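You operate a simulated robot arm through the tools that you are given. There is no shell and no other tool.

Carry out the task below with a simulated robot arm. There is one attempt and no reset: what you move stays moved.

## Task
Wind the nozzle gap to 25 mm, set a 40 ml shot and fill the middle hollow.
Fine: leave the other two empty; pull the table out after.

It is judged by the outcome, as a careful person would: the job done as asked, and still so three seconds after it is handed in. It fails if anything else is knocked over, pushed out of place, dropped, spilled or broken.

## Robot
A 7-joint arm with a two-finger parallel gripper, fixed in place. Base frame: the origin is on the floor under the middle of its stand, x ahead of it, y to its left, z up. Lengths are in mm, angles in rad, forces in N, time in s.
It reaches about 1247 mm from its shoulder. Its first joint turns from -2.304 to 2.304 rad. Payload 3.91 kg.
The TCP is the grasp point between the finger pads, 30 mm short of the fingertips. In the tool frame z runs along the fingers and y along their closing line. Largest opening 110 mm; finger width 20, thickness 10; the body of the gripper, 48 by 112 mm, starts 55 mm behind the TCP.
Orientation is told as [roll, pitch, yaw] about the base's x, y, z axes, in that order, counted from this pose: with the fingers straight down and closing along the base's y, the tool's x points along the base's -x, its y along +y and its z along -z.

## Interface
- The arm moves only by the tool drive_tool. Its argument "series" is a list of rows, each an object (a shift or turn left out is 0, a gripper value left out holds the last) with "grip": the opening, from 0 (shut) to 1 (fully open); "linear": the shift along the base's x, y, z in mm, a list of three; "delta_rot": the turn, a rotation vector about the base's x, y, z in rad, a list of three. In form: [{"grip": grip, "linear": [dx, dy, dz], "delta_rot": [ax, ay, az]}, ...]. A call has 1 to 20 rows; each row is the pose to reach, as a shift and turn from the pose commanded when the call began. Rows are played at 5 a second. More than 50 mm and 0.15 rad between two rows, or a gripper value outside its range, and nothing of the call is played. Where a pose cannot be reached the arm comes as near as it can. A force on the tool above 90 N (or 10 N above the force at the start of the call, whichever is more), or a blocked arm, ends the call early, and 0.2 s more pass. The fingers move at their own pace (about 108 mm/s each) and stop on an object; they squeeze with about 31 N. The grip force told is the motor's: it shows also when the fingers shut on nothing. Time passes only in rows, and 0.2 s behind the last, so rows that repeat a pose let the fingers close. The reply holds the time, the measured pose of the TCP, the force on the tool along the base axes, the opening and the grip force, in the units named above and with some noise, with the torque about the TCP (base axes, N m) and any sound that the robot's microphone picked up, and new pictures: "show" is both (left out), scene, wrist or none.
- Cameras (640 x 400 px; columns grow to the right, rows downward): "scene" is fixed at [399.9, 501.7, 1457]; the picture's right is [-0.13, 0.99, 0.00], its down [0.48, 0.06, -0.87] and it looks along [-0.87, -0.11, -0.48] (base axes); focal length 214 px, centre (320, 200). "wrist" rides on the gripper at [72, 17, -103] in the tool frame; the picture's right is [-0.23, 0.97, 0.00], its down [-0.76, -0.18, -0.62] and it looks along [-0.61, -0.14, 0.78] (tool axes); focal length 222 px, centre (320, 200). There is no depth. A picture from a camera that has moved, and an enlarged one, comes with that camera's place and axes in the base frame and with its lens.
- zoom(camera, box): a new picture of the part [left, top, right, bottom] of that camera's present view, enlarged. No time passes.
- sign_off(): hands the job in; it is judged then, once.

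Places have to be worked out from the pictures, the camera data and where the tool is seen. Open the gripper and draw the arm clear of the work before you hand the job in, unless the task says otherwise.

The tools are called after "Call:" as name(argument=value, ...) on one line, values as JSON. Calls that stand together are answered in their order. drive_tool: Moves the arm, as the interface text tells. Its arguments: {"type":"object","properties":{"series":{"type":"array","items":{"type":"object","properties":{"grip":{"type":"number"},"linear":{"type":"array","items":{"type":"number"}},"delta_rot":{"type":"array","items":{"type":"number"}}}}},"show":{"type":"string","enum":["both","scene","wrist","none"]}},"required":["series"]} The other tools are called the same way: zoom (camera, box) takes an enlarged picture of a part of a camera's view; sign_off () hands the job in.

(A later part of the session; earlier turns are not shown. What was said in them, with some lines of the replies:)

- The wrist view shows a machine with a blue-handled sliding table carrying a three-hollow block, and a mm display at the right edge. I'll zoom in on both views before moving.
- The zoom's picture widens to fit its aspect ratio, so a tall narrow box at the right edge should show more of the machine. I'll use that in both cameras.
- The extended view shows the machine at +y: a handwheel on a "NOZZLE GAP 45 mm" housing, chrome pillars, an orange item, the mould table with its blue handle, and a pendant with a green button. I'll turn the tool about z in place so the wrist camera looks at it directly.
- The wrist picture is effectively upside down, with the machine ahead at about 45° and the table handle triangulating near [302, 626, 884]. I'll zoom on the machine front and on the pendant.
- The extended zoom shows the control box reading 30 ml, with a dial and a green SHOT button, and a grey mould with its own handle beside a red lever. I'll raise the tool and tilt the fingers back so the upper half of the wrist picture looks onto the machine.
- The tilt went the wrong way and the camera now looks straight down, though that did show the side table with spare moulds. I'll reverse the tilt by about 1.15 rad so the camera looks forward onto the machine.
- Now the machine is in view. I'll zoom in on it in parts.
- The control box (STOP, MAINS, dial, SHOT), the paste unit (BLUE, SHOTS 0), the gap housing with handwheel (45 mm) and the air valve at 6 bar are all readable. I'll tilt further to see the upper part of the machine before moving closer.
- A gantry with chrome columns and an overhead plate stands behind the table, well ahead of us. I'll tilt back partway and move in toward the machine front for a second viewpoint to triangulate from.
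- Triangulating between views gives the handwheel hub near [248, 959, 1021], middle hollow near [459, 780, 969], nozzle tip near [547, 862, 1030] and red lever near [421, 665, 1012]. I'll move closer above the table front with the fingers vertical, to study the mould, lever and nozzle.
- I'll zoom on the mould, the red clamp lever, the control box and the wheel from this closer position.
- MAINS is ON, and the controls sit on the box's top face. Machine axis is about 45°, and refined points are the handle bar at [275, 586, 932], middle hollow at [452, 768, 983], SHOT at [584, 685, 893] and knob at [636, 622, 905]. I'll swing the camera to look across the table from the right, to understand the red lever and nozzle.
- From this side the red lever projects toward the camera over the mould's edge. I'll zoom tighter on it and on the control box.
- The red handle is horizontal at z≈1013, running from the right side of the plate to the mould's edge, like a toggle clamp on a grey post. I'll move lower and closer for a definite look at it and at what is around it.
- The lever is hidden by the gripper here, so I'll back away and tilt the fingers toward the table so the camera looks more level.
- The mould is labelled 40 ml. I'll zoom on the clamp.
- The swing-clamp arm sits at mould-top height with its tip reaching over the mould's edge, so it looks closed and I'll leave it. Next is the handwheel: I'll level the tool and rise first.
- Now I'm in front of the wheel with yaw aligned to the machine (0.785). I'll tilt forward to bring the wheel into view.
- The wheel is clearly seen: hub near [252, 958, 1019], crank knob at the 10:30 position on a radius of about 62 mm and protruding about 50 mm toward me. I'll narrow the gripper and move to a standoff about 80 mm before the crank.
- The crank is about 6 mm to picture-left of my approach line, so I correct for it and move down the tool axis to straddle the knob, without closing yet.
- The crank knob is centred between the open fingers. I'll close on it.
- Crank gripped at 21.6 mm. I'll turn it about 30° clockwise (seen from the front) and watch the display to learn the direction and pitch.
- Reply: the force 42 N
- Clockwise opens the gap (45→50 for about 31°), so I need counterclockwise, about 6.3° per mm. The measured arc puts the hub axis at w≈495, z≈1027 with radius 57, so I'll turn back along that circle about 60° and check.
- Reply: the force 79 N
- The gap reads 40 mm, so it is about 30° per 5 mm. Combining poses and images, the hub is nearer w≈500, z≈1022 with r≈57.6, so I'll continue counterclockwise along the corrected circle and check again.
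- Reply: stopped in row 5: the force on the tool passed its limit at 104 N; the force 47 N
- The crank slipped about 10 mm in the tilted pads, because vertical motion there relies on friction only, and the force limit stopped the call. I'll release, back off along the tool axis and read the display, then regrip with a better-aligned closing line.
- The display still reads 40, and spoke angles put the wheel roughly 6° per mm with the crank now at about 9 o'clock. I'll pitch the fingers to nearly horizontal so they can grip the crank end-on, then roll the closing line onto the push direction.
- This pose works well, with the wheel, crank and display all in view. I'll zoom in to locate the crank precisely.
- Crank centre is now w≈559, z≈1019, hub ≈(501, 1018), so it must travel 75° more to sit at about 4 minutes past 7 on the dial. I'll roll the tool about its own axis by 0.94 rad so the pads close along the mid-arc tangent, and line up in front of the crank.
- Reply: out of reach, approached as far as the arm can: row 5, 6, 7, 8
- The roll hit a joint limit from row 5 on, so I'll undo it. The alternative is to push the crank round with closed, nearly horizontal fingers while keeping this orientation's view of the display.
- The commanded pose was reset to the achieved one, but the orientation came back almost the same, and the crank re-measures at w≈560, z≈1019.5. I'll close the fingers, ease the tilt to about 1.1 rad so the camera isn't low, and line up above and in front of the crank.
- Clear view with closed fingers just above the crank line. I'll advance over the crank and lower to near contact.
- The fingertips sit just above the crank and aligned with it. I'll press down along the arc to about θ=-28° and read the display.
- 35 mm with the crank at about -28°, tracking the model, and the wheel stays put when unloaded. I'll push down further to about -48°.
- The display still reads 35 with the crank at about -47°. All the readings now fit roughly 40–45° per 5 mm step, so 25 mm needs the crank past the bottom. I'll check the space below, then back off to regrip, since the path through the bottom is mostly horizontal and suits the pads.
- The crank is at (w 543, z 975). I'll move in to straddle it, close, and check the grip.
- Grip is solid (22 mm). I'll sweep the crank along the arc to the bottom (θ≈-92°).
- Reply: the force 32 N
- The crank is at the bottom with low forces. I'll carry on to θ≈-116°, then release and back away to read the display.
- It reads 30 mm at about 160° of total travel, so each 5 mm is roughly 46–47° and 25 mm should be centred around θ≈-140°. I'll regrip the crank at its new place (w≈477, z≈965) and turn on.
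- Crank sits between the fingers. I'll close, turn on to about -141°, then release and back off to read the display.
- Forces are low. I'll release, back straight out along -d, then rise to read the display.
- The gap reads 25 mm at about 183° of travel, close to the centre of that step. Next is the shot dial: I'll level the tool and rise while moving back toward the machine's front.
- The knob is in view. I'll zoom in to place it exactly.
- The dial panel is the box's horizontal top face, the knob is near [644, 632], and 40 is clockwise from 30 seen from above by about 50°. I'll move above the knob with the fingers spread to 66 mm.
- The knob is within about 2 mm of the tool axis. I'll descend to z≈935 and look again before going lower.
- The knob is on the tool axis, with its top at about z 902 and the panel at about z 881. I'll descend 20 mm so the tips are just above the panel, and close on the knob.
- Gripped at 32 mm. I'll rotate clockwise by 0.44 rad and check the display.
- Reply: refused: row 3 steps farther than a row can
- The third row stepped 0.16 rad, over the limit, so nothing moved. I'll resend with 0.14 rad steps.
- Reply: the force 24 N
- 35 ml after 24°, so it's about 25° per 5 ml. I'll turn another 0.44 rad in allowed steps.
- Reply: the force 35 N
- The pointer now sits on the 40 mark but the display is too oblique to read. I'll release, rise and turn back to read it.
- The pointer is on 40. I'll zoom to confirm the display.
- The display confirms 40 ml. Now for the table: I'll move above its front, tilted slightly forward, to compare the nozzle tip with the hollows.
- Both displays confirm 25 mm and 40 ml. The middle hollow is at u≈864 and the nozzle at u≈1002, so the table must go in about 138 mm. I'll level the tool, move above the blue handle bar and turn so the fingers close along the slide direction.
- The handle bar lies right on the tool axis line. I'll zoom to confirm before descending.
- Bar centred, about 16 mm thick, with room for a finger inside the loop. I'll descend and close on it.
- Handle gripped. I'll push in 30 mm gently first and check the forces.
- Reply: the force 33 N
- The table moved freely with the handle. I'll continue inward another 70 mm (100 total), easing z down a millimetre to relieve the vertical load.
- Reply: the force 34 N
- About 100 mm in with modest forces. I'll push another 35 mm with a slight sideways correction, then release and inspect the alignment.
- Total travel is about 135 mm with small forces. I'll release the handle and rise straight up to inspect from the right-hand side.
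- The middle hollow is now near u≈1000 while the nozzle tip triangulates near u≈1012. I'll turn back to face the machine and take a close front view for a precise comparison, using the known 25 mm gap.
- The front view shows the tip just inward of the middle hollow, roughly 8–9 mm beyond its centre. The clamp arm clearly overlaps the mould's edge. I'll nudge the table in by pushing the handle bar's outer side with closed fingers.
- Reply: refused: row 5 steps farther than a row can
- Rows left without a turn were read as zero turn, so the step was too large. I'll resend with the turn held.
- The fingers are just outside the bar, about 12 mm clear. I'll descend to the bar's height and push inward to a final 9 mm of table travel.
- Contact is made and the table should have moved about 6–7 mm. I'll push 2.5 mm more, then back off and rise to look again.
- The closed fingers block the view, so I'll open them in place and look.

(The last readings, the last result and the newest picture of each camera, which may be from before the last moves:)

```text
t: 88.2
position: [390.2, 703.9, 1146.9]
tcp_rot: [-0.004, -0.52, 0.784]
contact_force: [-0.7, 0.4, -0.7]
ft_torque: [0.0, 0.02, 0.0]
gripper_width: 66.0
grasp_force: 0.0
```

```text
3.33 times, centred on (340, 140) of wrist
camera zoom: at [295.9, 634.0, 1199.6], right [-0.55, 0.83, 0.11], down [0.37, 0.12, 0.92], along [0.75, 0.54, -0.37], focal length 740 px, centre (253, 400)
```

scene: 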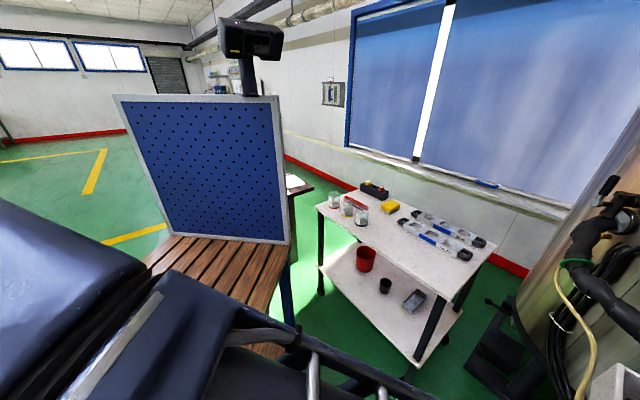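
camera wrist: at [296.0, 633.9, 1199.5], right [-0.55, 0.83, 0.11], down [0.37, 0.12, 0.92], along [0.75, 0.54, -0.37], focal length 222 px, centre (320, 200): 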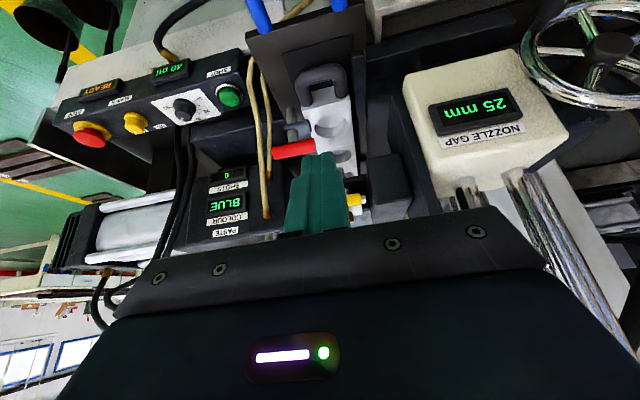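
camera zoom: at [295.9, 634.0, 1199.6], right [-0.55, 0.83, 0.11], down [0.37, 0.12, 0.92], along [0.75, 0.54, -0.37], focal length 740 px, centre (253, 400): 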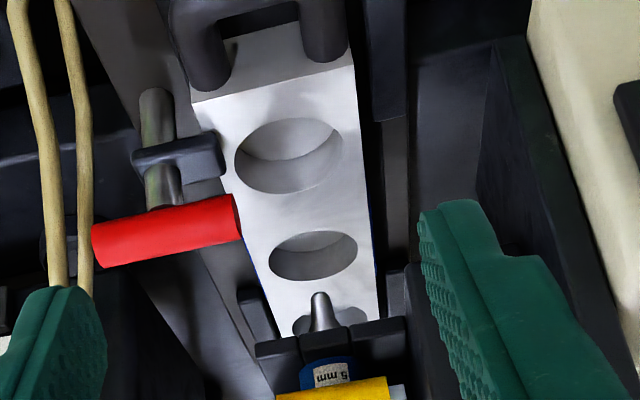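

The tip now appears close to the middle hollow's centre, but the estimate depends on tip height. I'll take a lower, flatter view to measure the tip height independently.

Call:
drive_tool(series=[{"linear": [-8, -8, -10], "delta_rot": [0.1, -0.1, 0]}, {"linear": [-16, -16, -25], "delta_rot": [0.2, -0.2, 0]}, {"linear": [-20, -20, -45], "delta_rot": [0.28, -0.28, 0]}, {"linear": [-20, -20, -70], "delta_rot": [0.34, -0.34, 0]}, {"linear": [-20, -20, -70], "delta_rot": [0.34, -0.34, 0]}], show="wrist")

Call:
zoom(camera="wrist", box=[260, 90, 420, 190])

```text
t: 89.4
position: [368.6, 684.8, 1075.9]
tcp_rot: [-0.002, -1.005, 0.783]
contact_force: [-1.5, -0.2, -0.1]
ft_torque: [-0.01, -0.02, -0.01]
gripper_width: 66.0
grasp_force: 0.0
camera wrist: at [267.2, 606.7, 1070.0], right [-0.6, 0.78, 0.19], down [0.04, -0.21, 0.98], along [0.8, 0.59, 0.09], focal length 222 px, centre (320, 200)
```

wrist: 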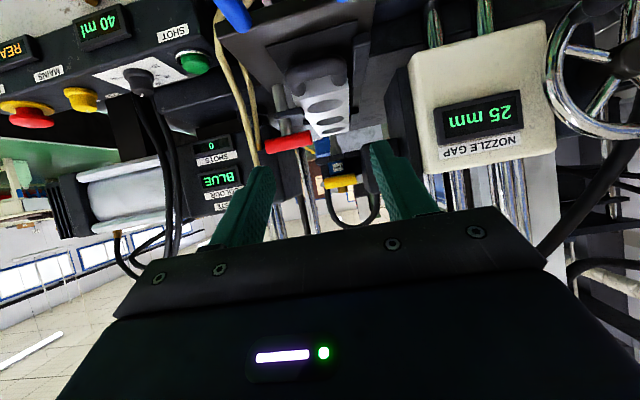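

```text
4.00 times, centred on (340, 140) of wrist
camera zoom: at [267.2, 606.7, 1070.0], right [-0.6, 0.78, 0.19], down [0.04, -0.21, 0.98], along [0.8, 0.59, 0.09], focal length 888 px, centre (240, 440)
```

zoom: 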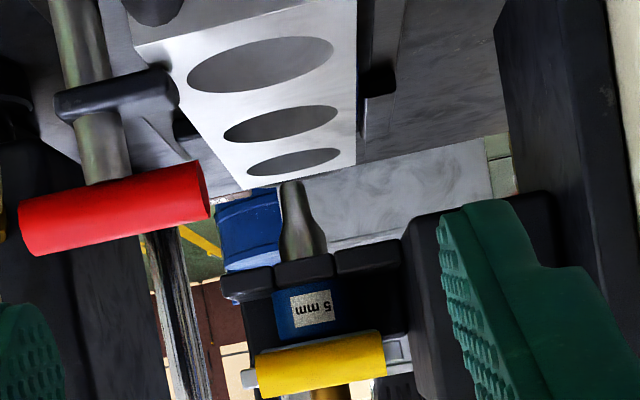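

This view confirms it: the tip stands about 25 mm above the mould, within about 3 mm of the middle hollow's centre along the slide and dead centre sideways. Next is the SHOT button near [586, 689, 893]: I'll level the tool and rise first.

Call:
drive_tool(series=[{"linear": [-5, -5, 15], "delta_rot": [-0.1, 0.1, 0]}, {"linear": [-5, -5, 35], "delta_rot": [-0.2, 0.2, 0]}, {"linear": [-5, -5, 55], "delta_rot": [-0.3, 0.3, 0]}, {"linear": [0, -5, 70], "delta_rot": [-0.4, 0.4, 0]}, {"linear": [5, -10, 85], "delta_rot": [-0.5, 0.5, 0]}, {"linear": [15, -15, 95], "delta_rot": [-0.6, 0.6, 0]}, {"linear": [30, -20, 100], "delta_rot": [-0.711, 0.711, 0]}, {"linear": [30, -20, 100], "delta_rot": [-0.711, 0.711, 0]}], show="none")

Call:
drive_tool(series=[{"linear": [15, 0, 0], "delta_rot": [0, 0, 0.14]}, {"linear": [32, 0, 0], "delta_rot": [0, 0, 0.28]}, {"linear": [50, 1, 0], "delta_rot": [0, 0, 0.42]}, {"linear": [68, 3, 0], "delta_rot": [0, 0, 0.56]}, {"linear": [86, 6, 0], "delta_rot": [0, 0, 0.7]}, {"linear": [104, 9, 0], "delta_rot": [0, 0, 0.84]}, {"linear": [122, 12, 0], "delta_rot": [0, 0, 0.98]}, {"linear": [140, 15, 0], "delta_rot": [0, 0, 1.12]}, {"linear": [158, 18, 0], "delta_rot": [0, 0, 1.26]}, {"linear": [172, 21, 0], "delta_rot": [0, 0, 1.4]}, {"linear": [186, 24, -10], "delta_rot": [0, 0, 1.5]}, {"linear": [186, 24, -20], "delta_rot": [0, 0, 1.571]}, {"linear": [186, 24, -20], "delta_rot": [0, 0, 1.571]}], show="both")

```text
refused: row 7 steps farther than a row can; nothing moved
```

```text
t: 92.2
position: [555.2, 707.8, 1056.1]
tcp_rot: [-0.001, -1.005, 2.353]
contact_force: [0.3, 0.4, -0.3]
ft_torque: [0.0, 0.0, -0.02]
gripper_width: 65.4
grasp_force: 0.0
camera wrist: at [632.1, 605.8, 1050.2], right [-0.78, -0.6, 0.19], down [0.21, 0.04, 0.98], along [-0.59, 0.8, 0.09], focal length 222 px, centre (320, 200)
```

scene: 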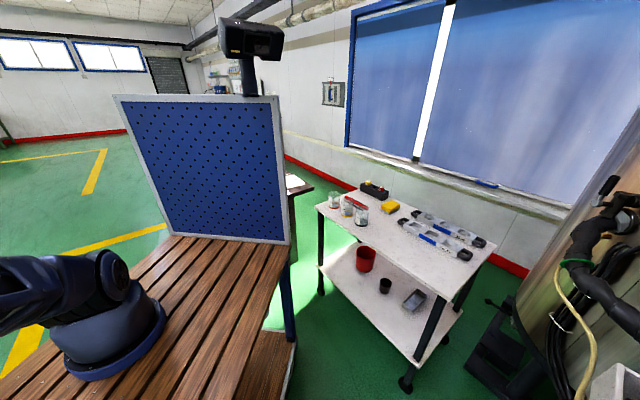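
wrist: 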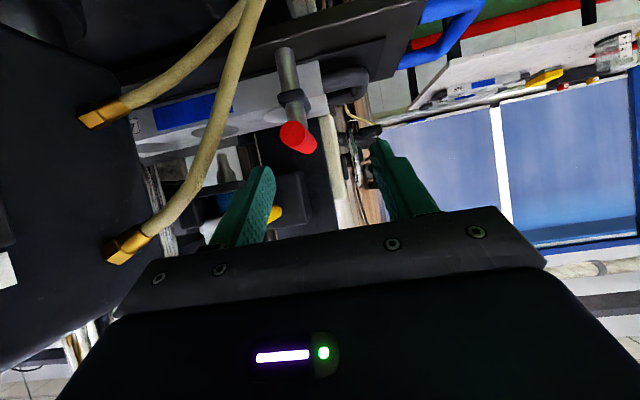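

The first call was refused but the second ran, so the tool turned while still tilted. Forces are nil and nothing was touched, but the fingers are close to the lever and hoses. I'll rise straight up now, and from here on send dependent moves one at a time.

Call:
drive_tool(series=[{"linear": [0, 0, 20]}, {"linear": [0, 0, 50]}, {"linear": [0, 0, 85]}, {"linear": [0, 0, 120]}, {"linear": [0, 0, 120]}], show="wrist")

```text
t: 93.4
position: [556.9, 710.1, 1177.5]
tcp_rot: [0.0, -1.004, 2.351]
contact_force: [0.1, -0.5, -0.6]
ft_torque: [0.04, 0.0, 0.02]
gripper_width: 66.0
grasp_force: 0.1
camera wrist: at [632.3, 607.3, 1170.9], right [-0.78, -0.6, 0.19], down [0.21, 0.04, 0.98], along [-0.59, 0.8, 0.09], focal length 222 px, centre (320, 200)
```

wrist: 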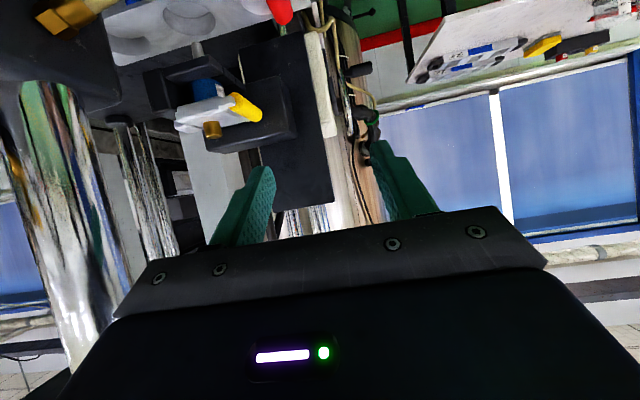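

Risen clear. This side view happens to show nozzle and mould together, so I'll zoom in on the alignment.

Call:
zoom(camera="wrist", box=[90, 0, 330, 150])

Call:
zoom(camera="wrist", box=[40, 0, 360, 5])

```text
2.67 times, centred on (210, 75) of wrist
camera zoom: at [632.3, 607.3, 1170.9], right [-0.78, -0.6, 0.19], down [0.21, 0.04, 0.98], along [-0.59, 0.8, 0.09], focal length 592 px, centre (613, 533)
```

zoom: 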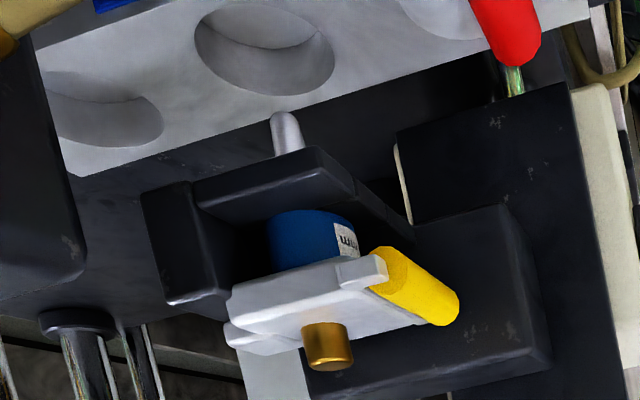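

```text
2.00 times, centred on (200, 2) of wrist
camera zoom: at [632.3, 607.3, 1170.9], right [-0.78, -0.6, 0.19], down [0.21, 0.04, 0.98], along [-0.59, 0.8, 0.09], focal length 444 px, centre (560, 595)
```

zoom: 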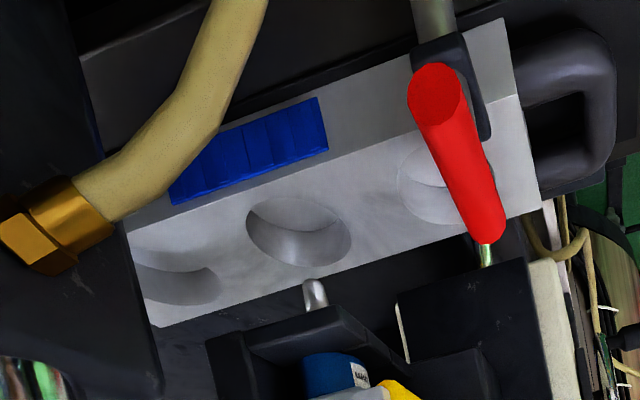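

The side view shows the tip within about 1 mm of the middle hollow's centre. Now I'll level the tool and move over the SHOT button.

Call:
drive_tool(series=[{"linear": [4, -3, 0], "delta_rot": [-0.09, -0.089, 0]}, {"linear": [8, -6, 0], "delta_rot": [-0.18, -0.177, 0]}, {"linear": [12, -9, 0], "delta_rot": [-0.27, -0.266, 0]}, {"linear": [16, -12, 0], "delta_rot": [-0.36, -0.355, 0]}, {"linear": [20, -15, 0], "delta_rot": [-0.45, -0.444, 0]}, {"linear": [24, -18, 0], "delta_rot": [-0.54, -0.533, 0]}, {"linear": [28, -20, 0], "delta_rot": [-0.63, -0.622, 0]}, {"linear": [31, -21, 0], "delta_rot": [-0.714, -0.706, 0]}, {"linear": [31, -21, 0], "delta_rot": [-0.714, -0.706, 0]}], show="wrist")

```text
t: 95.4
position: [586.1, 685.5, 1176.7]
tcp_rot: [0.0, 0.002, 2.351]
contact_force: [-1.1, -0.3, -0.2]
ft_torque: [0.02, 0.0, -0.04]
gripper_width: 66.1
grasp_force: 0.1
camera wrist: at [625.1, 623.1, 1279.8], right [-0.85, -0.52, 0.0], down [-0.41, 0.67, 0.62], along [-0.33, 0.53, -0.78], focal length 222 px, centre (320, 200)
```

wrist: 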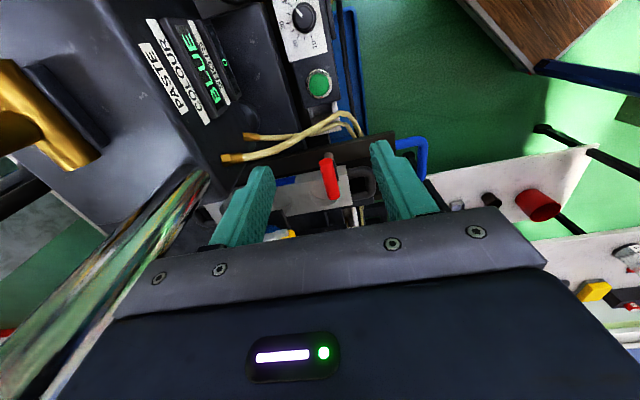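

The SHOT button lies exactly on the tool axis. I'll zoom to check what's around the descent path.

Call:
zoom(camera="wrist", box=[120, 0, 440, 200])

Call:
zoom(camera="wrist", box=[220, 30, 380, 130])

```text
2.00 times, centred on (280, 100) of wrist
camera zoom: at [625.1, 623.1, 1279.8], right [-0.85, -0.52, 0.0], down [-0.41, 0.67, 0.62], along [-0.33, 0.53, -0.78], focal length 444 px, centre (400, 400)
```

zoom: 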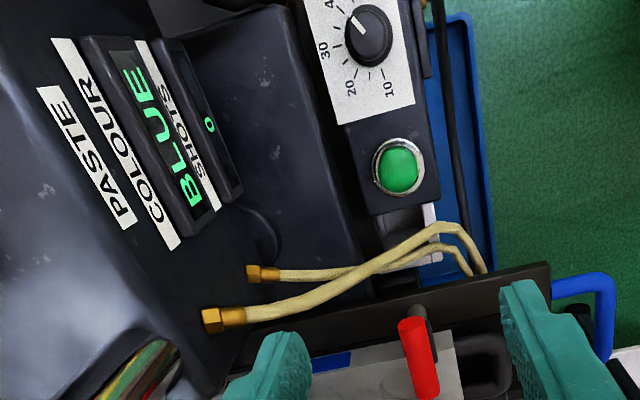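

```text
4.00 times, centred on (300, 80) of wrist
camera zoom: at [625.1, 623.1, 1279.8], right [-0.85, -0.52, 0.0], down [-0.41, 0.67, 0.62], along [-0.33, 0.53, -0.78], focal length 888 px, centre (400, 680)
```

zoom: 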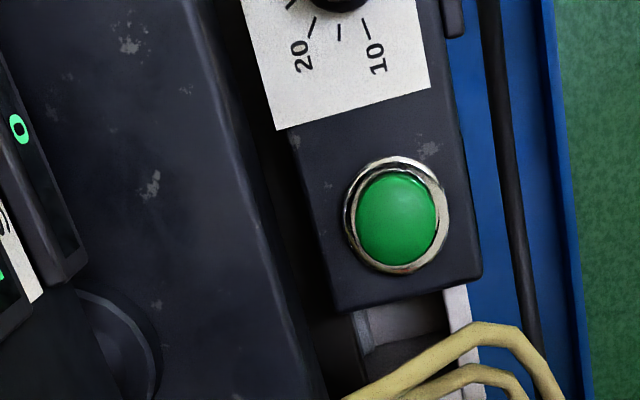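

The path is clear: the hose is about 60 mm off to one side, and the block behind is lower than the gripper body will be. I'll close the fingers and descend to just above the button.

Call:
drive_tool(series=[{"grip": 0, "linear": [0, 1, -40]}, {"linear": [0, 1.5, -85]}, {"linear": [0, 1.5, -130]}, {"linear": [0, 1.5, -175]}, {"linear": [0, 1.5, -215]}, {"linear": [0, 1.5, -215]}], show="wrist")

Call:
zoom(camera="wrist", box=[200, 60, 440, 210])

```text
t: 96.8
position: [583.7, 690.4, 961.4]
tcp_rot: [-0.001, 0.0, 2.353]
contact_force: [0.4, -0.4, 0.6]
ft_torque: [0.0, 0.0, -0.03]
gripper_width: 0.0
grasp_force: 31.1
camera wrist: at [622.9, 625.8, 1064.1], right [-0.85, -0.52, 0.0], down [-0.41, 0.67, 0.62], along [-0.33, 0.53, -0.78], focal length 222 px, centre (320, 200)
```

wrist: 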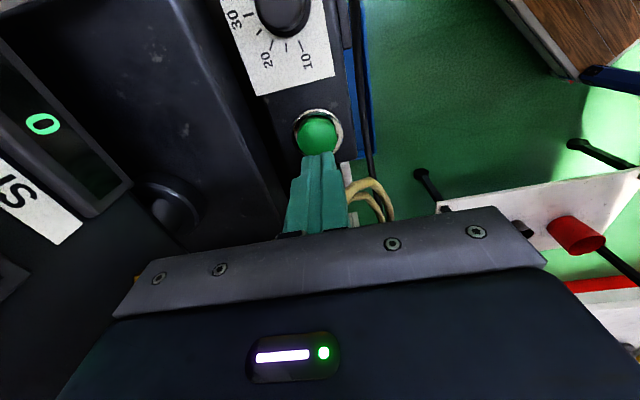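

```text
2.67 times, centred on (320, 135) of wrist
camera zoom: at [622.9, 625.8, 1064.1], right [-0.85, -0.52, 0.0], down [-0.41, 0.67, 0.62], along [-0.33, 0.53, -0.78], focal length 592 px, centre (320, 373)
```

zoom: 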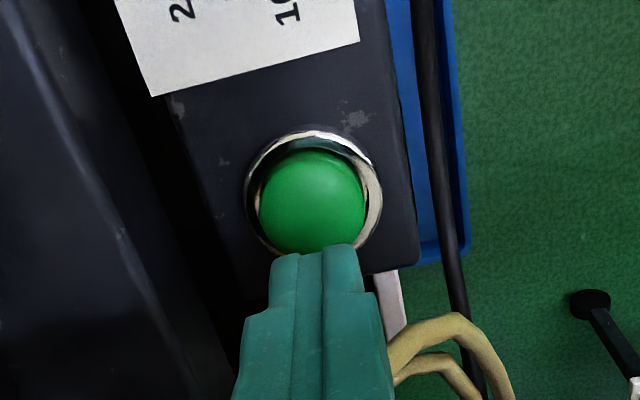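

The counter reads 0 and the button is 4–5 mm off the axis, so I correct for that. I'll press down gently, stopping at about z 918.

Call:
drive_tool(series=[{"linear": [3.5, -2.5, -15]}, {"linear": [3.5, -2.5, -30]}, {"linear": [3.5, -2.5, -37]}, {"linear": [3.5, -2.5, -41]}, {"linear": [3.5, -2.5, -43]}, {"linear": [3.5, -2.5, -43]}], show="wrist")

```text
t: 98.2
position: [589.8, 686.4, 920.1]
tcp_rot: [-0.004, 0.001, 2.353]
contact_force: [-4.4, 4.2, 36.3]
ft_torque: [0.2, 0.17, 0.04]
gripper_width: 0.0
grasp_force: 31.0
heard: click
camera wrist: at [627.7, 622.5, 1023.7], right [-0.85, -0.53, 0.0], down [-0.41, 0.66, 0.62], along [-0.32, 0.53, -0.78], focal length 222 px, centre (320, 200)
```

wrist: 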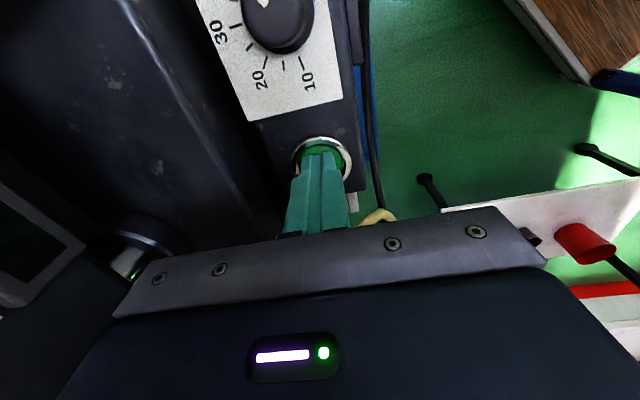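

A click was heard with a 36 N press, so the shot has been triggered. I'll lift off the button straight away and watch.

Call:
drive_tool(series=[{"linear": [0, 0, 15]}, {"linear": [0, 0, 40]}, {"linear": [0, 0, 80]}, {"linear": [0, 0, 125]}, {"linear": [0, 0, 170]}, {"linear": [0, 0, 215]}, {"linear": [0, 0, 215]}], show="wrist")

Call:
zoom(camera="wrist", box=[120, 0, 440, 200])

```text
t: 99.8
position: [590.7, 686.0, 1133.2]
tcp_rot: [0.0, 0.003, 2.351]
contact_force: [0.3, -1.3, 0.0]
ft_torque: [0.02, -0.02, 0.0]
gripper_width: 0.0
grasp_force: 31.2
camera wrist: at [629.8, 622.5, 1235.7], right [-0.85, -0.52, 0.0], down [-0.41, 0.67, 0.62], along [-0.33, 0.53, -0.78], focal length 222 px, centre (320, 200)
```

wrist: 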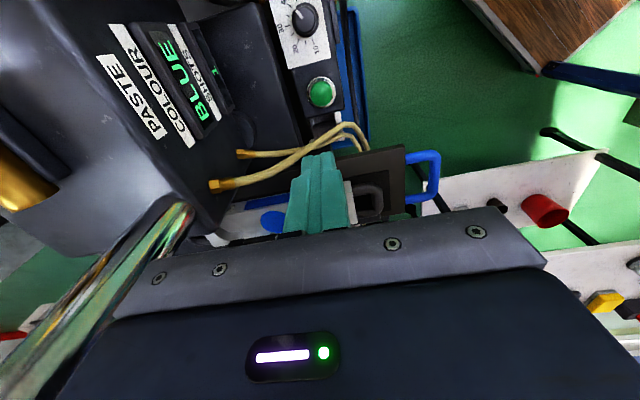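

```text
2.00 times, centred on (280, 100) of wrist
camera zoom: at [629.8, 622.5, 1235.7], right [-0.85, -0.52, 0.0], down [-0.41, 0.67, 0.62], along [-0.33, 0.53, -0.78], focal length 444 px, centre (400, 400)
```

zoom: 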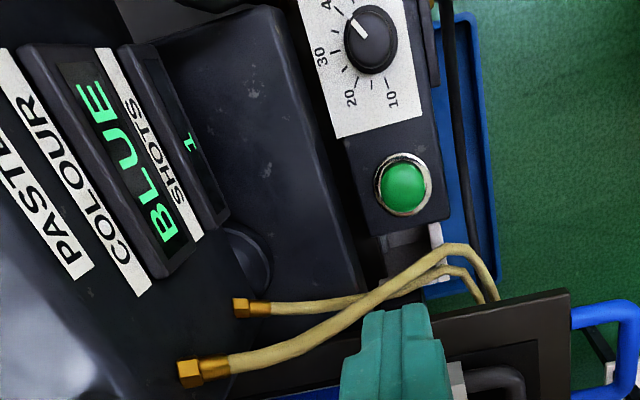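

The counter now reads 1 and some blue shows at the mould. I'll open the fingers for a clear view of the hollows.

Call:
drive_tool(series=[{"grip": 0.7, "linear": [0, 0, 15]}, {"grip": 0.7, "linear": [0, 0, 30]}, {"linear": [0, 0, 40]}], show="wrist")

Call:
zoom(camera="wrist", box=[170, 130, 410, 280])

```text
t: 100.6
position: [589.9, 686.7, 1172.2]
tcp_rot: [0.001, 0.001, 2.35]
contact_force: [-0.2, 0.2, -0.1]
ft_torque: [-0.03, -0.01, 0.02]
gripper_width: 77.0
grasp_force: 0.0
camera wrist: at [628.8, 622.1, 1275.3], right [-0.85, -0.52, 0.0], down [-0.41, 0.67, 0.62], along [-0.33, 0.53, -0.78], focal length 222 px, centre (320, 200)
```

wrist: 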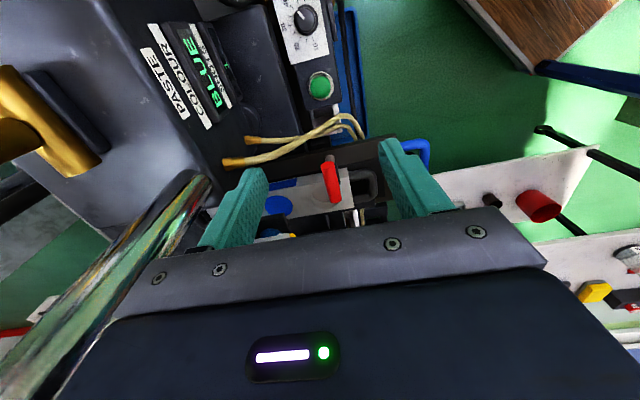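

```text
2.67 times, centred on (290, 205) of wrist
camera zoom: at [628.8, 622.1, 1275.3], right [-0.85, -0.52, 0.0], down [-0.41, 0.67, 0.62], along [-0.33, 0.53, -0.78], focal length 592 px, centre (400, 187)
```

zoom: 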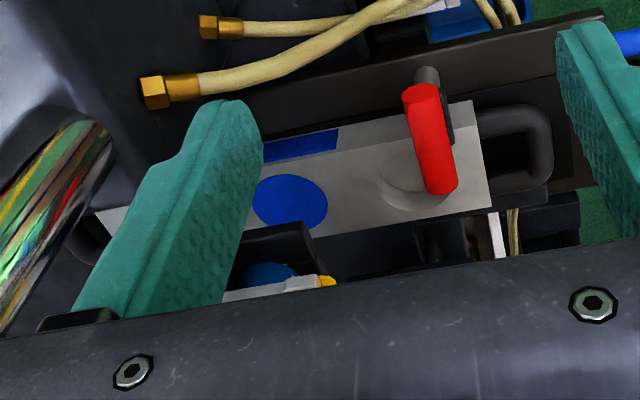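

The middle hollow is full of blue, level to the brim, and the outer one is empty. Now I'll move above the handle bar to pull the table out.

Call:
drive_tool(series=[{"grip": 0.42, "linear": [-36, 1, 0]}, {"linear": [-72, 2, 0]}, {"linear": [-108, 3, 0]}, {"linear": [-144, 3, -10]}, {"linear": [-180, 3, -25]}, {"linear": [-211, 3, -40]}, {"linear": [-211, 3, -40]}], show="wrist")

Call:
zoom(camera="wrist", box=[230, 30, 430, 155])

Call:
zoom(camera="wrist", box=[0, 40, 240, 240])

```text
t: 102.2
position: [376.5, 690.8, 1133.7]
tcp_rot: [0.0, 0.0, 2.351]
contact_force: [0.2, -0.2, 0.1]
ft_torque: [-0.04, 0.02, 0.04]
gripper_width: 46.2
grasp_force: 0.0
camera wrist: at [415.1, 626.0, 1236.2], right [-0.85, -0.52, 0.0], down [-0.41, 0.67, 0.62], along [-0.33, 0.53, -0.78], focal length 222 px, centre (320, 200)
```

wrist: 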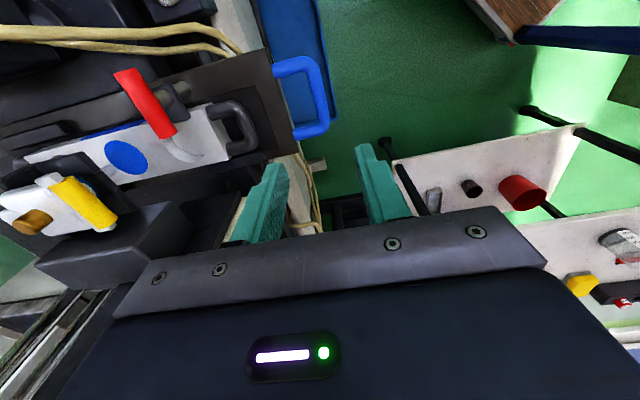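

```text
3.20 times, centred on (330, 92) of wrist
camera zoom: at [415.1, 626.0, 1236.2], right [-0.85, -0.52, 0.0], down [-0.41, 0.67, 0.62], along [-0.33, 0.53, -0.78], focal length 711 px, centre (288, 544)
```

zoom: 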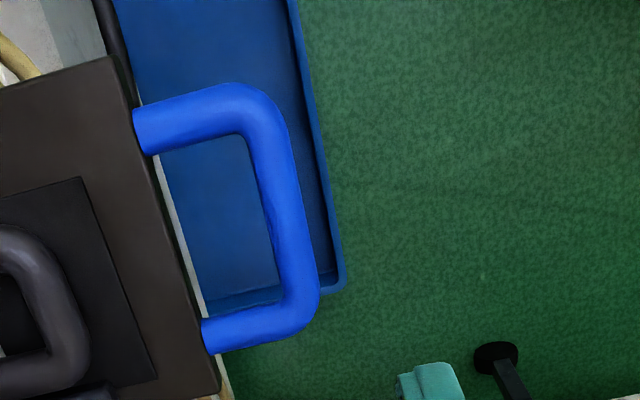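

```text
2.00 times, centred on (120, 140) of wrist
camera zoom: at [415.1, 626.0, 1236.2], right [-0.85, -0.52, 0.0], down [-0.41, 0.67, 0.62], along [-0.33, 0.53, -0.78], focal length 444 px, centre (720, 320)
```

zoom: 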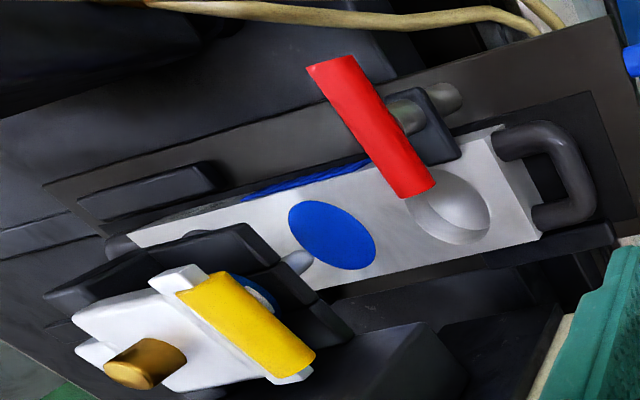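

Middle hollow full, neighbours clean, and the bar is on the tool axis again. I'll descend and grip the handle.

Call:
drive_tool(series=[{"linear": [0, 0, -40]}, {"linear": [0, 0, -80]}, {"linear": [0, 0, -120]}, {"linear": [0, 0, -160]}, {"linear": [0, 0, -185]}, {"linear": [0, 0, -198]}, {"linear": [0, 0, -198]}, {"grip": 0, "linear": [0, 0, -198]}, {"linear": [0, 0, -198]}, {"linear": [0, 0, -198]}], show="wrist")

```text
t: 104.4
position: [376.8, 690.1, 936.3]
tcp_rot: [-0.001, 0.001, 2.352]
contact_force: [3.5, 0.1, -2.6]
ft_torque: [0.05, 0.06, 0.93]
gripper_width: 15.9
grasp_force: 44.9
camera wrist: at [415.5, 626.6, 1039.3], right [-0.85, -0.52, 0.0], down [-0.41, 0.67, 0.62], along [-0.33, 0.53, -0.78], focal length 222 px, centre (320, 200)
```

wrist: 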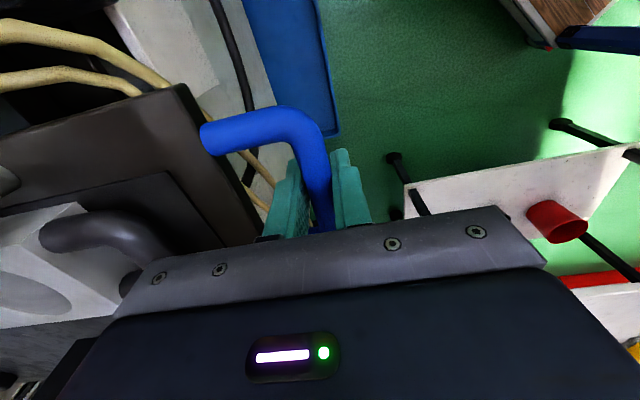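

Gripped. I'll pull the table out smoothly, back to its original out position (about 144 mm).

Call:
drive_tool(series=[{"linear": [-3, -3, 0]}, {"linear": [-8, -8, 0]}, {"linear": [-15, -15, 0]}, {"linear": [-22, -22, 0]}, {"linear": [-29, -29, 0]}, {"linear": [-36, -36, 0]}, {"linear": [-43, -43, 0]}, {"linear": [-50, -50.3, 0]}, {"linear": [-57, -57.5, 0]}, {"linear": [-64, -64.5, 0]}, {"linear": [-71, -72, 0]}, {"linear": [-78, -79, 0]}, {"linear": [-85, -86, 0]}, {"linear": [-92, -93.2, 0]}, {"linear": [-97, -98.5, 0]}, {"linear": [-100, -101.5, 0]}, {"linear": [-100, -101.5, 0]}], show="wrist")

```text
t: 108.0
position: [277.9, 588.8, 935.5]
tcp_rot: [0.001, 0.001, 2.353]
contact_force: [-23.3, 21.1, 5.7]
ft_torque: [0.18, 0.15, 0.95]
gripper_width: 15.5
grasp_force: 45.2
camera wrist: at [315.8, 523.9, 1038.0], right [-0.85, -0.52, 0.0], down [-0.41, 0.67, 0.62], along [-0.33, 0.53, -0.78], focal length 222 px, centre (320, 200)
```

wrist: 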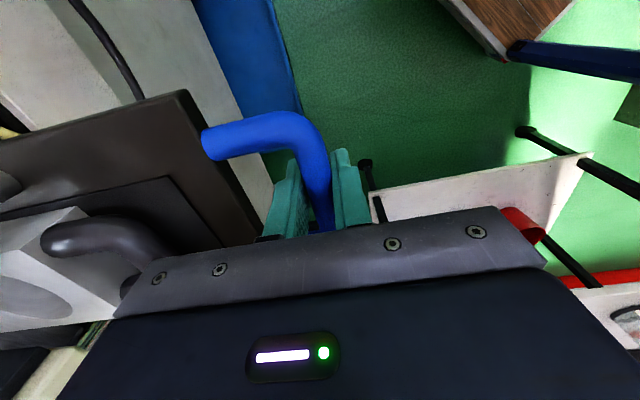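

The table is back at the out position. I'll test gently whether there's more outward travel before a stop.

Call:
drive_tool(series=[{"linear": [-1, 1, 0]}, {"linear": [-3, -1, 0]}, {"linear": [-5, -3, 0]}, {"linear": [-7, -5, 0]}, {"linear": [-7, -5, 0]}], show="wrist")

```text
t: 109.2
position: [271.2, 583.0, 935.1]
tcp_rot: [0.0, 0.002, 2.352]
contact_force: [-8.3, 12.5, 12.6]
ft_torque: [-0.73, -0.87, 0.94]
gripper_width: 15.9
grasp_force: 44.7
camera wrist: at [310.4, 518.4, 1037.9], right [-0.85, -0.52, 0.0], down [-0.41, 0.67, 0.62], along [-0.33, 0.53, -0.78], focal length 222 px, centre (320, 200)
```

wrist: 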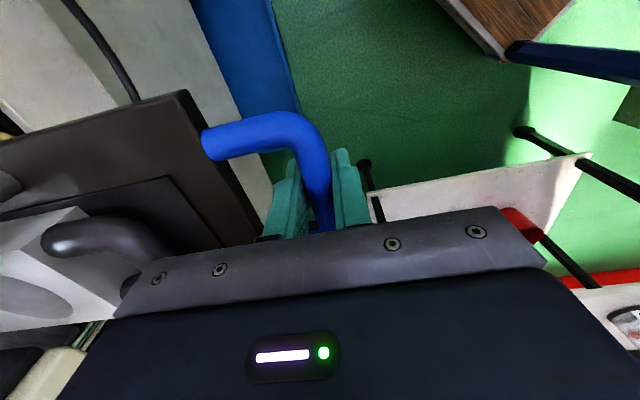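

It moved about 8 mm further with little force, so it's not yet at a stop. I'll pull gently a bit more, watching the force.

Call:
drive_tool(series=[{"linear": [-2, -2, 0]}, {"linear": [-4, -4, 0]}, {"linear": [-6, -6, 0]}, {"linear": [-8, -8, 0]}, {"linear": [-10, -10, 0]}, {"linear": [-10, -10, 0]}], show="wrist")

```text
t: 110.6
position: [261.7, 572.3, 934.8]
tcp_rot: [-0.001, 0.003, 2.351]
contact_force: [5.4, -4.2, 4.8]
ft_torque: [0.11, 0.12, 0.88]
gripper_width: 16.0
grasp_force: 45.0
camera wrist: at [300.0, 508.0, 1037.9], right [-0.85, -0.52, 0.0], down [-0.41, 0.67, 0.62], along [-0.33, 0.53, -0.78], focal length 222 px, centre (320, 200)
```

wrist: 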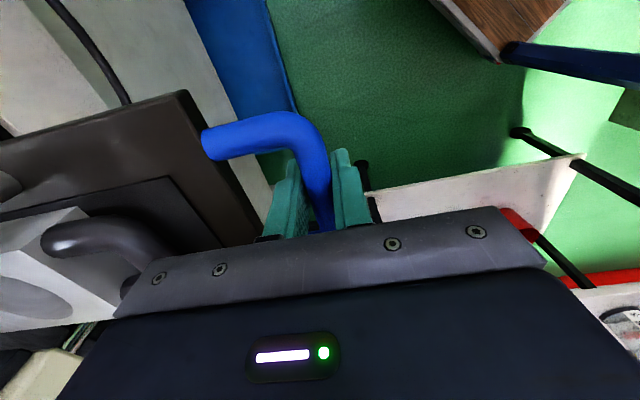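

Still sliding freely, 21 mm past the starting point. I'll keep pulling in small steps until it stops, with the force limit as a guard.

Call:
drive_tool(series=[{"linear": [-4, -4, 0]}, {"linear": [-8, -8, 0]}, {"linear": [-12, -12, 0]}, {"linear": [-16, -16, 0]}, {"linear": [-20, -20, 0]}, {"linear": [-24, -24, 0]}, {"linear": [-28, -28, 0]}, {"linear": [-32, -32, 0]}, {"linear": [-36, -36, 0]}, {"linear": [-36, -36, 0]}], show="wrist")

```text
t: 112.8
position: [226.4, 536.8, 934.7]
tcp_rot: [0.0, 0.002, 2.354]
contact_force: [9.4, -11.3, -28.6]
ft_torque: [0.08, 0.06, 0.93]
gripper_width: 15.9
grasp_force: 45.5
camera wrist: at [264.4, 472.4, 1038.0], right [-0.85, -0.52, 0.0], down [-0.41, 0.67, 0.62], along [-0.33, 0.53, -0.78], focal length 222 px, centre (320, 200)
```

wrist: 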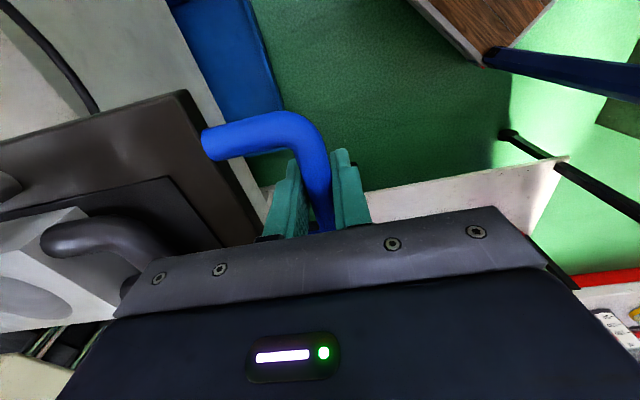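

It's now 71 mm past the start and still free. Before pulling further I'll look at how the table sits on its slide.

Call:
zoom(camera="wrist", box=[0, 0, 20, 400])

Call:
zoom(camera="scene", box=[0, 390, 640, 400])

Call:
zoom(camera="scene", box=[320, 395, 640, 400])

```text
1.00 times, centred on (10, 200) of wrist (not enlarged: the box is as wide or as high as the picture)
camera zoom: at [264.4, 472.4, 1038.0], right [-0.85, -0.52, 0.0], down [-0.41, 0.67, 0.62], along [-0.33, 0.53, -0.78], focal length 222 px, centre (630, 200)
```

zoom: 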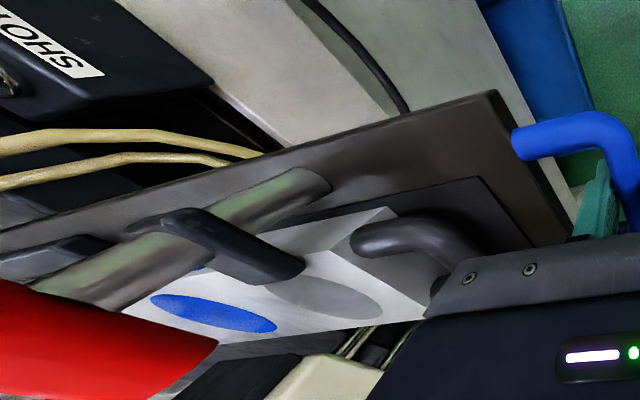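

```text
1.00 times, centred on (320, 395) of scene (not enlarged: the box is as wide or as high as the picture)
camera zoom: at [399.9, 501.7, 1457.0], right [-0.13, 0.99, 0.0], down [0.48, 0.06, -0.87], along [-0.87, -0.11, -0.48], focal length 214 px, centre (320, 5)
```

zoom: 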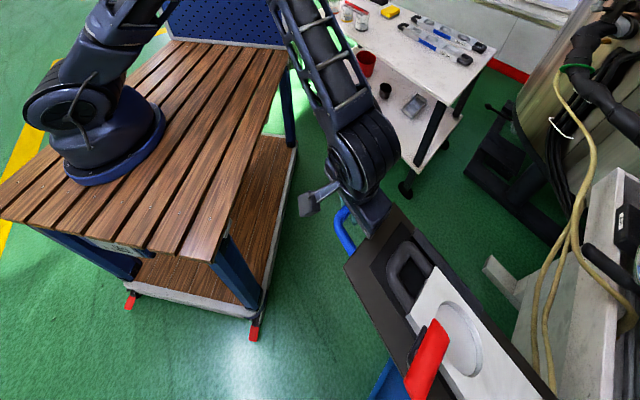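

```text
2.00 times, centred on (480, 398) of scene
camera zoom: at [399.9, 501.7, 1457.0], right [-0.13, 0.99, 0.0], down [0.48, 0.06, -0.87], along [-0.87, -0.11, -0.48], focal length 429 px, centre (0, -195)
```

zoom: 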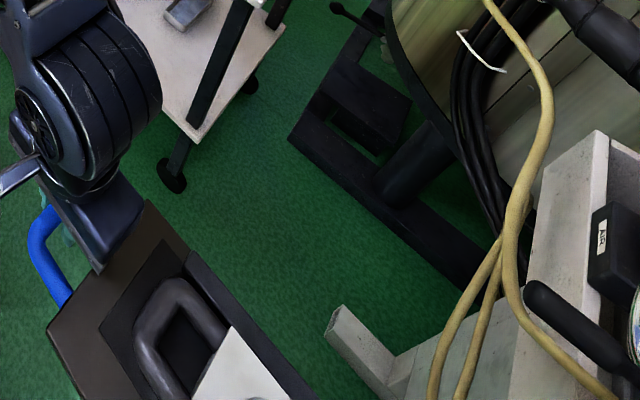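

The table rides on its slide as one unit with the clamp arm firmly over the mould. I'll continue pulling gently toward its stop.

Call:
drive_tool(series=[{"linear": [-3, -3, -0.5]}, {"linear": [-7, -7, -0.5]}, {"linear": [-11, -11, -0.5]}, {"linear": [-15, -15, -0.5]}, {"linear": [-19, -19, -0.5]}, {"linear": [-23, -23, -0.5]}, {"linear": [-27, -27, -0.5]}, {"linear": [-27, -27, -0.5]}], show="wrist")

```text
t: 113.6
position: [224.4, 533.7, 937.3]
tcp_rot: [-0.017, -0.002, 2.349]
contact_force: [20.6, 26.7, -27.5]
ft_torque: [-0.02, 0.09, 1.04]
gripper_width: 16.1
grasp_force: 44.6
stopped in row 3: the force on the tool passed its limit at 98 N (the readings are from after the stop); the commanded pose is now the measured one
camera wrist: at [260.6, 468.5, 1039.5], right [-0.85, -0.52, -0.02], down [-0.42, 0.66, 0.63], along [-0.32, 0.54, -0.78], focal length 222 px, centre (320, 200)
```

wrist: 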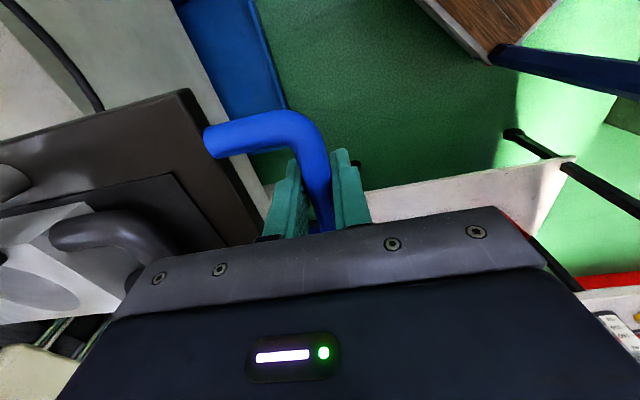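

That's the out stop, reached with the table about 75 mm beyond where it started. I'll ease the pull, open the gripper and rise straight up.

Call:
drive_tool(series=[{"linear": [1, 1, -1]}, {"grip": 0.42, "linear": [1, 1, -1]}, {"grip": 0.42, "linear": [1, 1, -1]}, {"linear": [1, 1, 20]}, {"linear": [1, 1, 60]}, {"linear": [1, 1, 105]}, {"linear": [1, 1, 150]}, {"linear": [1, 1, 195]}, {"linear": [1, 1, 195]}], show="wrist")

Call:
zoom(camera="wrist", box=[0, 0, 400, 240])

```text
t: 115.6
position: [222.9, 535.5, 1135.6]
tcp_rot: [-0.015, -0.003, 2.348]
contact_force: [0.3, 0.6, 0.8]
ft_torque: [0.02, -0.01, -0.01]
gripper_width: 46.2
grasp_force: 0.0
camera wrist: at [260.1, 469.0, 1237.4], right [-0.85, -0.52, -0.01], down [-0.41, 0.66, 0.63], along [-0.32, 0.54, -0.78], focal length 222 px, centre (320, 200)
```

wrist: 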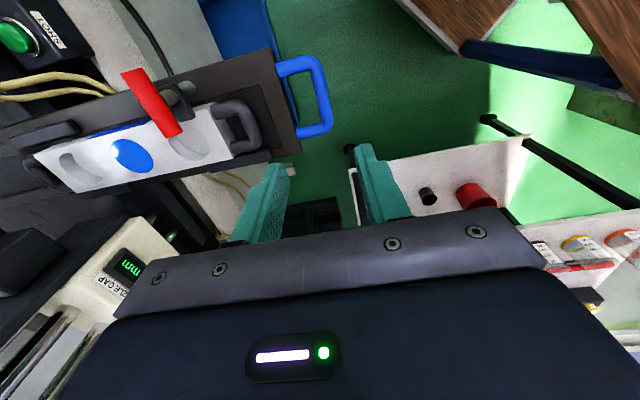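

```text
1.60 times, centred on (200, 120) of wrist
camera zoom: at [260.1, 469.0, 1237.4], right [-0.85, -0.52, -0.01], down [-0.41, 0.66, 0.63], along [-0.32, 0.54, -0.78], focal length 355 px, centre (512, 328)
```

zoom: 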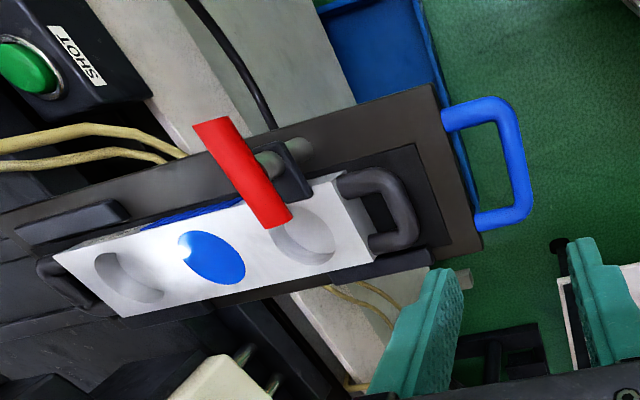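

Middle hollow full, the other two empty, table fully out, mould still clamped. I'll draw the arm up and back, opening the gripper, then do a final check.

Call:
drive_tool(series=[{"grip": 1.0, "linear": [0, -10, 30], "delta_rot": [0, 0, -0.14]}, {"linear": [0, -20, 60], "delta_rot": [0, 0, -0.28]}, {"linear": [0, -30, 90], "delta_rot": [0, 0, -0.42]}, {"linear": [0, -40, 115], "delta_rot": [0, 0, -0.56]}, {"linear": [0, -50, 140], "delta_rot": [0, 0, -0.7]}, {"linear": [0, -60, 165], "delta_rot": [0, 0, -0.84]}, {"linear": [0, -65, 185], "delta_rot": [0, 0, -0.98]}, {"linear": [0, -70, 200], "delta_rot": [0, 0, -1.12]}, {"linear": [0, -75, 210], "delta_rot": [0, 0, -1.26]}, {"linear": [0, -80, 210], "delta_rot": [0, 0, -1.4]}, {"linear": [0, -80, 210], "delta_rot": [0, 0, -1.54]}, {"linear": [0, -80, 210], "delta_rot": [0, 0, -1.54]}], show="both")

```text
t: 118.4
position: [311.3, 424.7, 1381.5]
tcp_rot: [0.14, -0.019, 0.807]
contact_force: [-0.3, 0.0, 0.2]
ft_torque: [0.03, 0.02, 0.0]
gripper_width: 110.1
grasp_force: 0.1
out of reach, approached as far as the arm can: row 2, 3, 4, 5, 6, 7, 8, 9, 10, 11, 12
stopped in row 12: the arm was blocked; the commanded pose is now the measured one
camera wrist: at [257.1, 370.7, 1482.9], right [-0.54, 0.83, 0.14], down [0.71, 0.36, 0.61], along [0.45, 0.43, -0.78], focal length 222 px, centre (320, 200)
```

scene: 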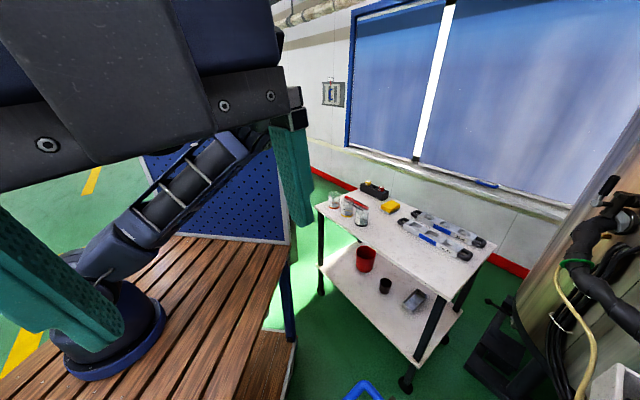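
wrist: 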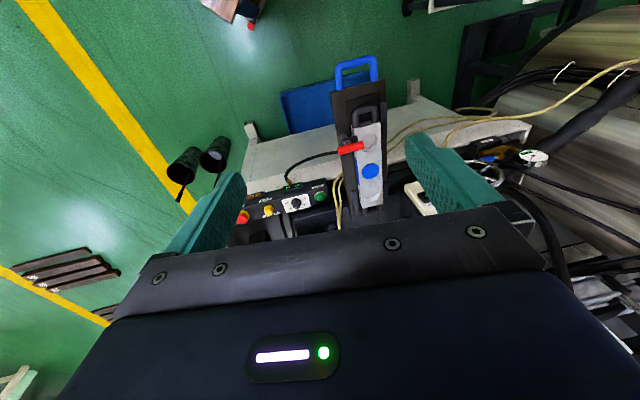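

The arm stopped early at a reach limit, with zero contact force and well clear of the machine. I'll zoom for a last check of the displays and the mould.

Call:
zoom(camera="wrist", box=[220, 50, 460, 230])

Call:
zoom(camera="wrist", box=[240, 170, 340, 230])

Call:
zoom(camera="wrist", box=[310, 120, 400, 220])

```text
2.22 times, centred on (340, 140) of wrist
camera zoom: at [257.1, 370.7, 1482.9], right [-0.54, 0.83, 0.14], down [0.71, 0.36, 0.61], along [0.45, 0.43, -0.78], focal length 494 px, centre (276, 333)
```

zoom: 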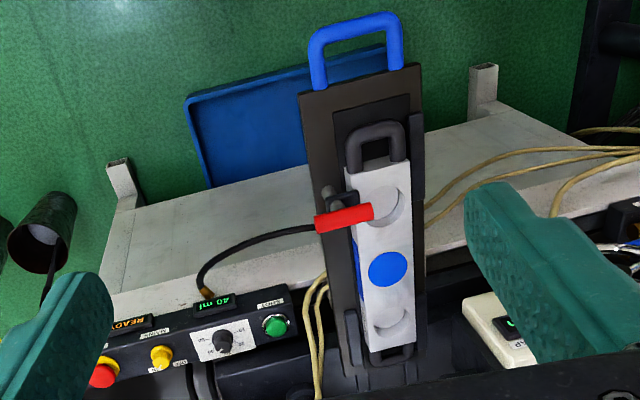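

```text
6.40 times, centred on (290, 200) of wrist
camera zoom: at [257.1, 370.7, 1482.9], right [-0.54, 0.83, 0.14], down [0.71, 0.36, 0.61], along [0.45, 0.43, -0.78], focal length 1422 px, centre (512, 200)
```

zoom: 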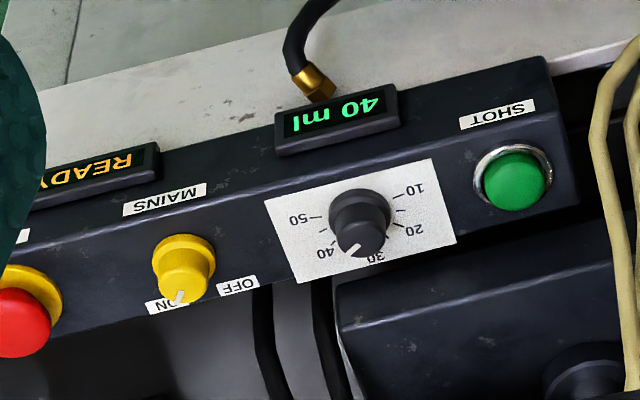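

```text
4.00 times, centred on (355, 170) of wrist
camera zoom: at [257.1, 370.7, 1482.9], right [-0.54, 0.83, 0.14], down [0.71, 0.36, 0.61], along [0.45, 0.43, -0.78], focal length 888 px, centre (180, 320)
```

zoom: 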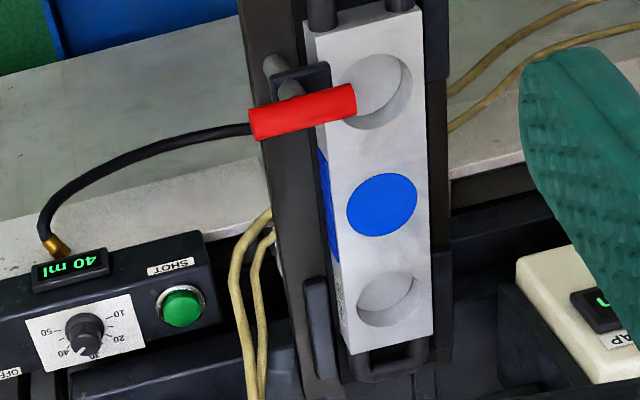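

Final state: gap set to 25 mm (last seen on the display), 40 ml set, one shot counted. Only the middle hollow is filled, the table is fully out, and the gripper is open and clear. I'm handing the job in.

Call:
sign_off()

```text
The job is handed in.
```

The job is done and handed in. The nozzle gap is set to 25 mm, a 40 ml shot went into the middle hollow, and the table is pulled out.

- **Gap:** the display read 25 mm after I finished winding the handwheel, and still read 25 mm when I checked it again before the shot. The display only moves in 5 mm steps. From how far I turned the wheel, the true gap should be within about 1 mm of 25.
- **Shot:** the dial and display read 40 ml. The SHOT button clicked once and the shot counter went from 0 to 1.
- **Hollows:** the middle one is full of blue to the brim. The other two are empty and I saw no spill.
- **Table:** I pulled it all the way to its stop, about 75 mm further out than where it started. The mould is still clamped.

**Unplanned move:** before the shot, one arm move ran while the gripper was still tilted, because the move meant to level it had been refused. The fingers passed close to the clamp lever and the paste hoses. The force readings stayed at zero and nothing was touched.

The gripper is open and the arm is clear of the machine.
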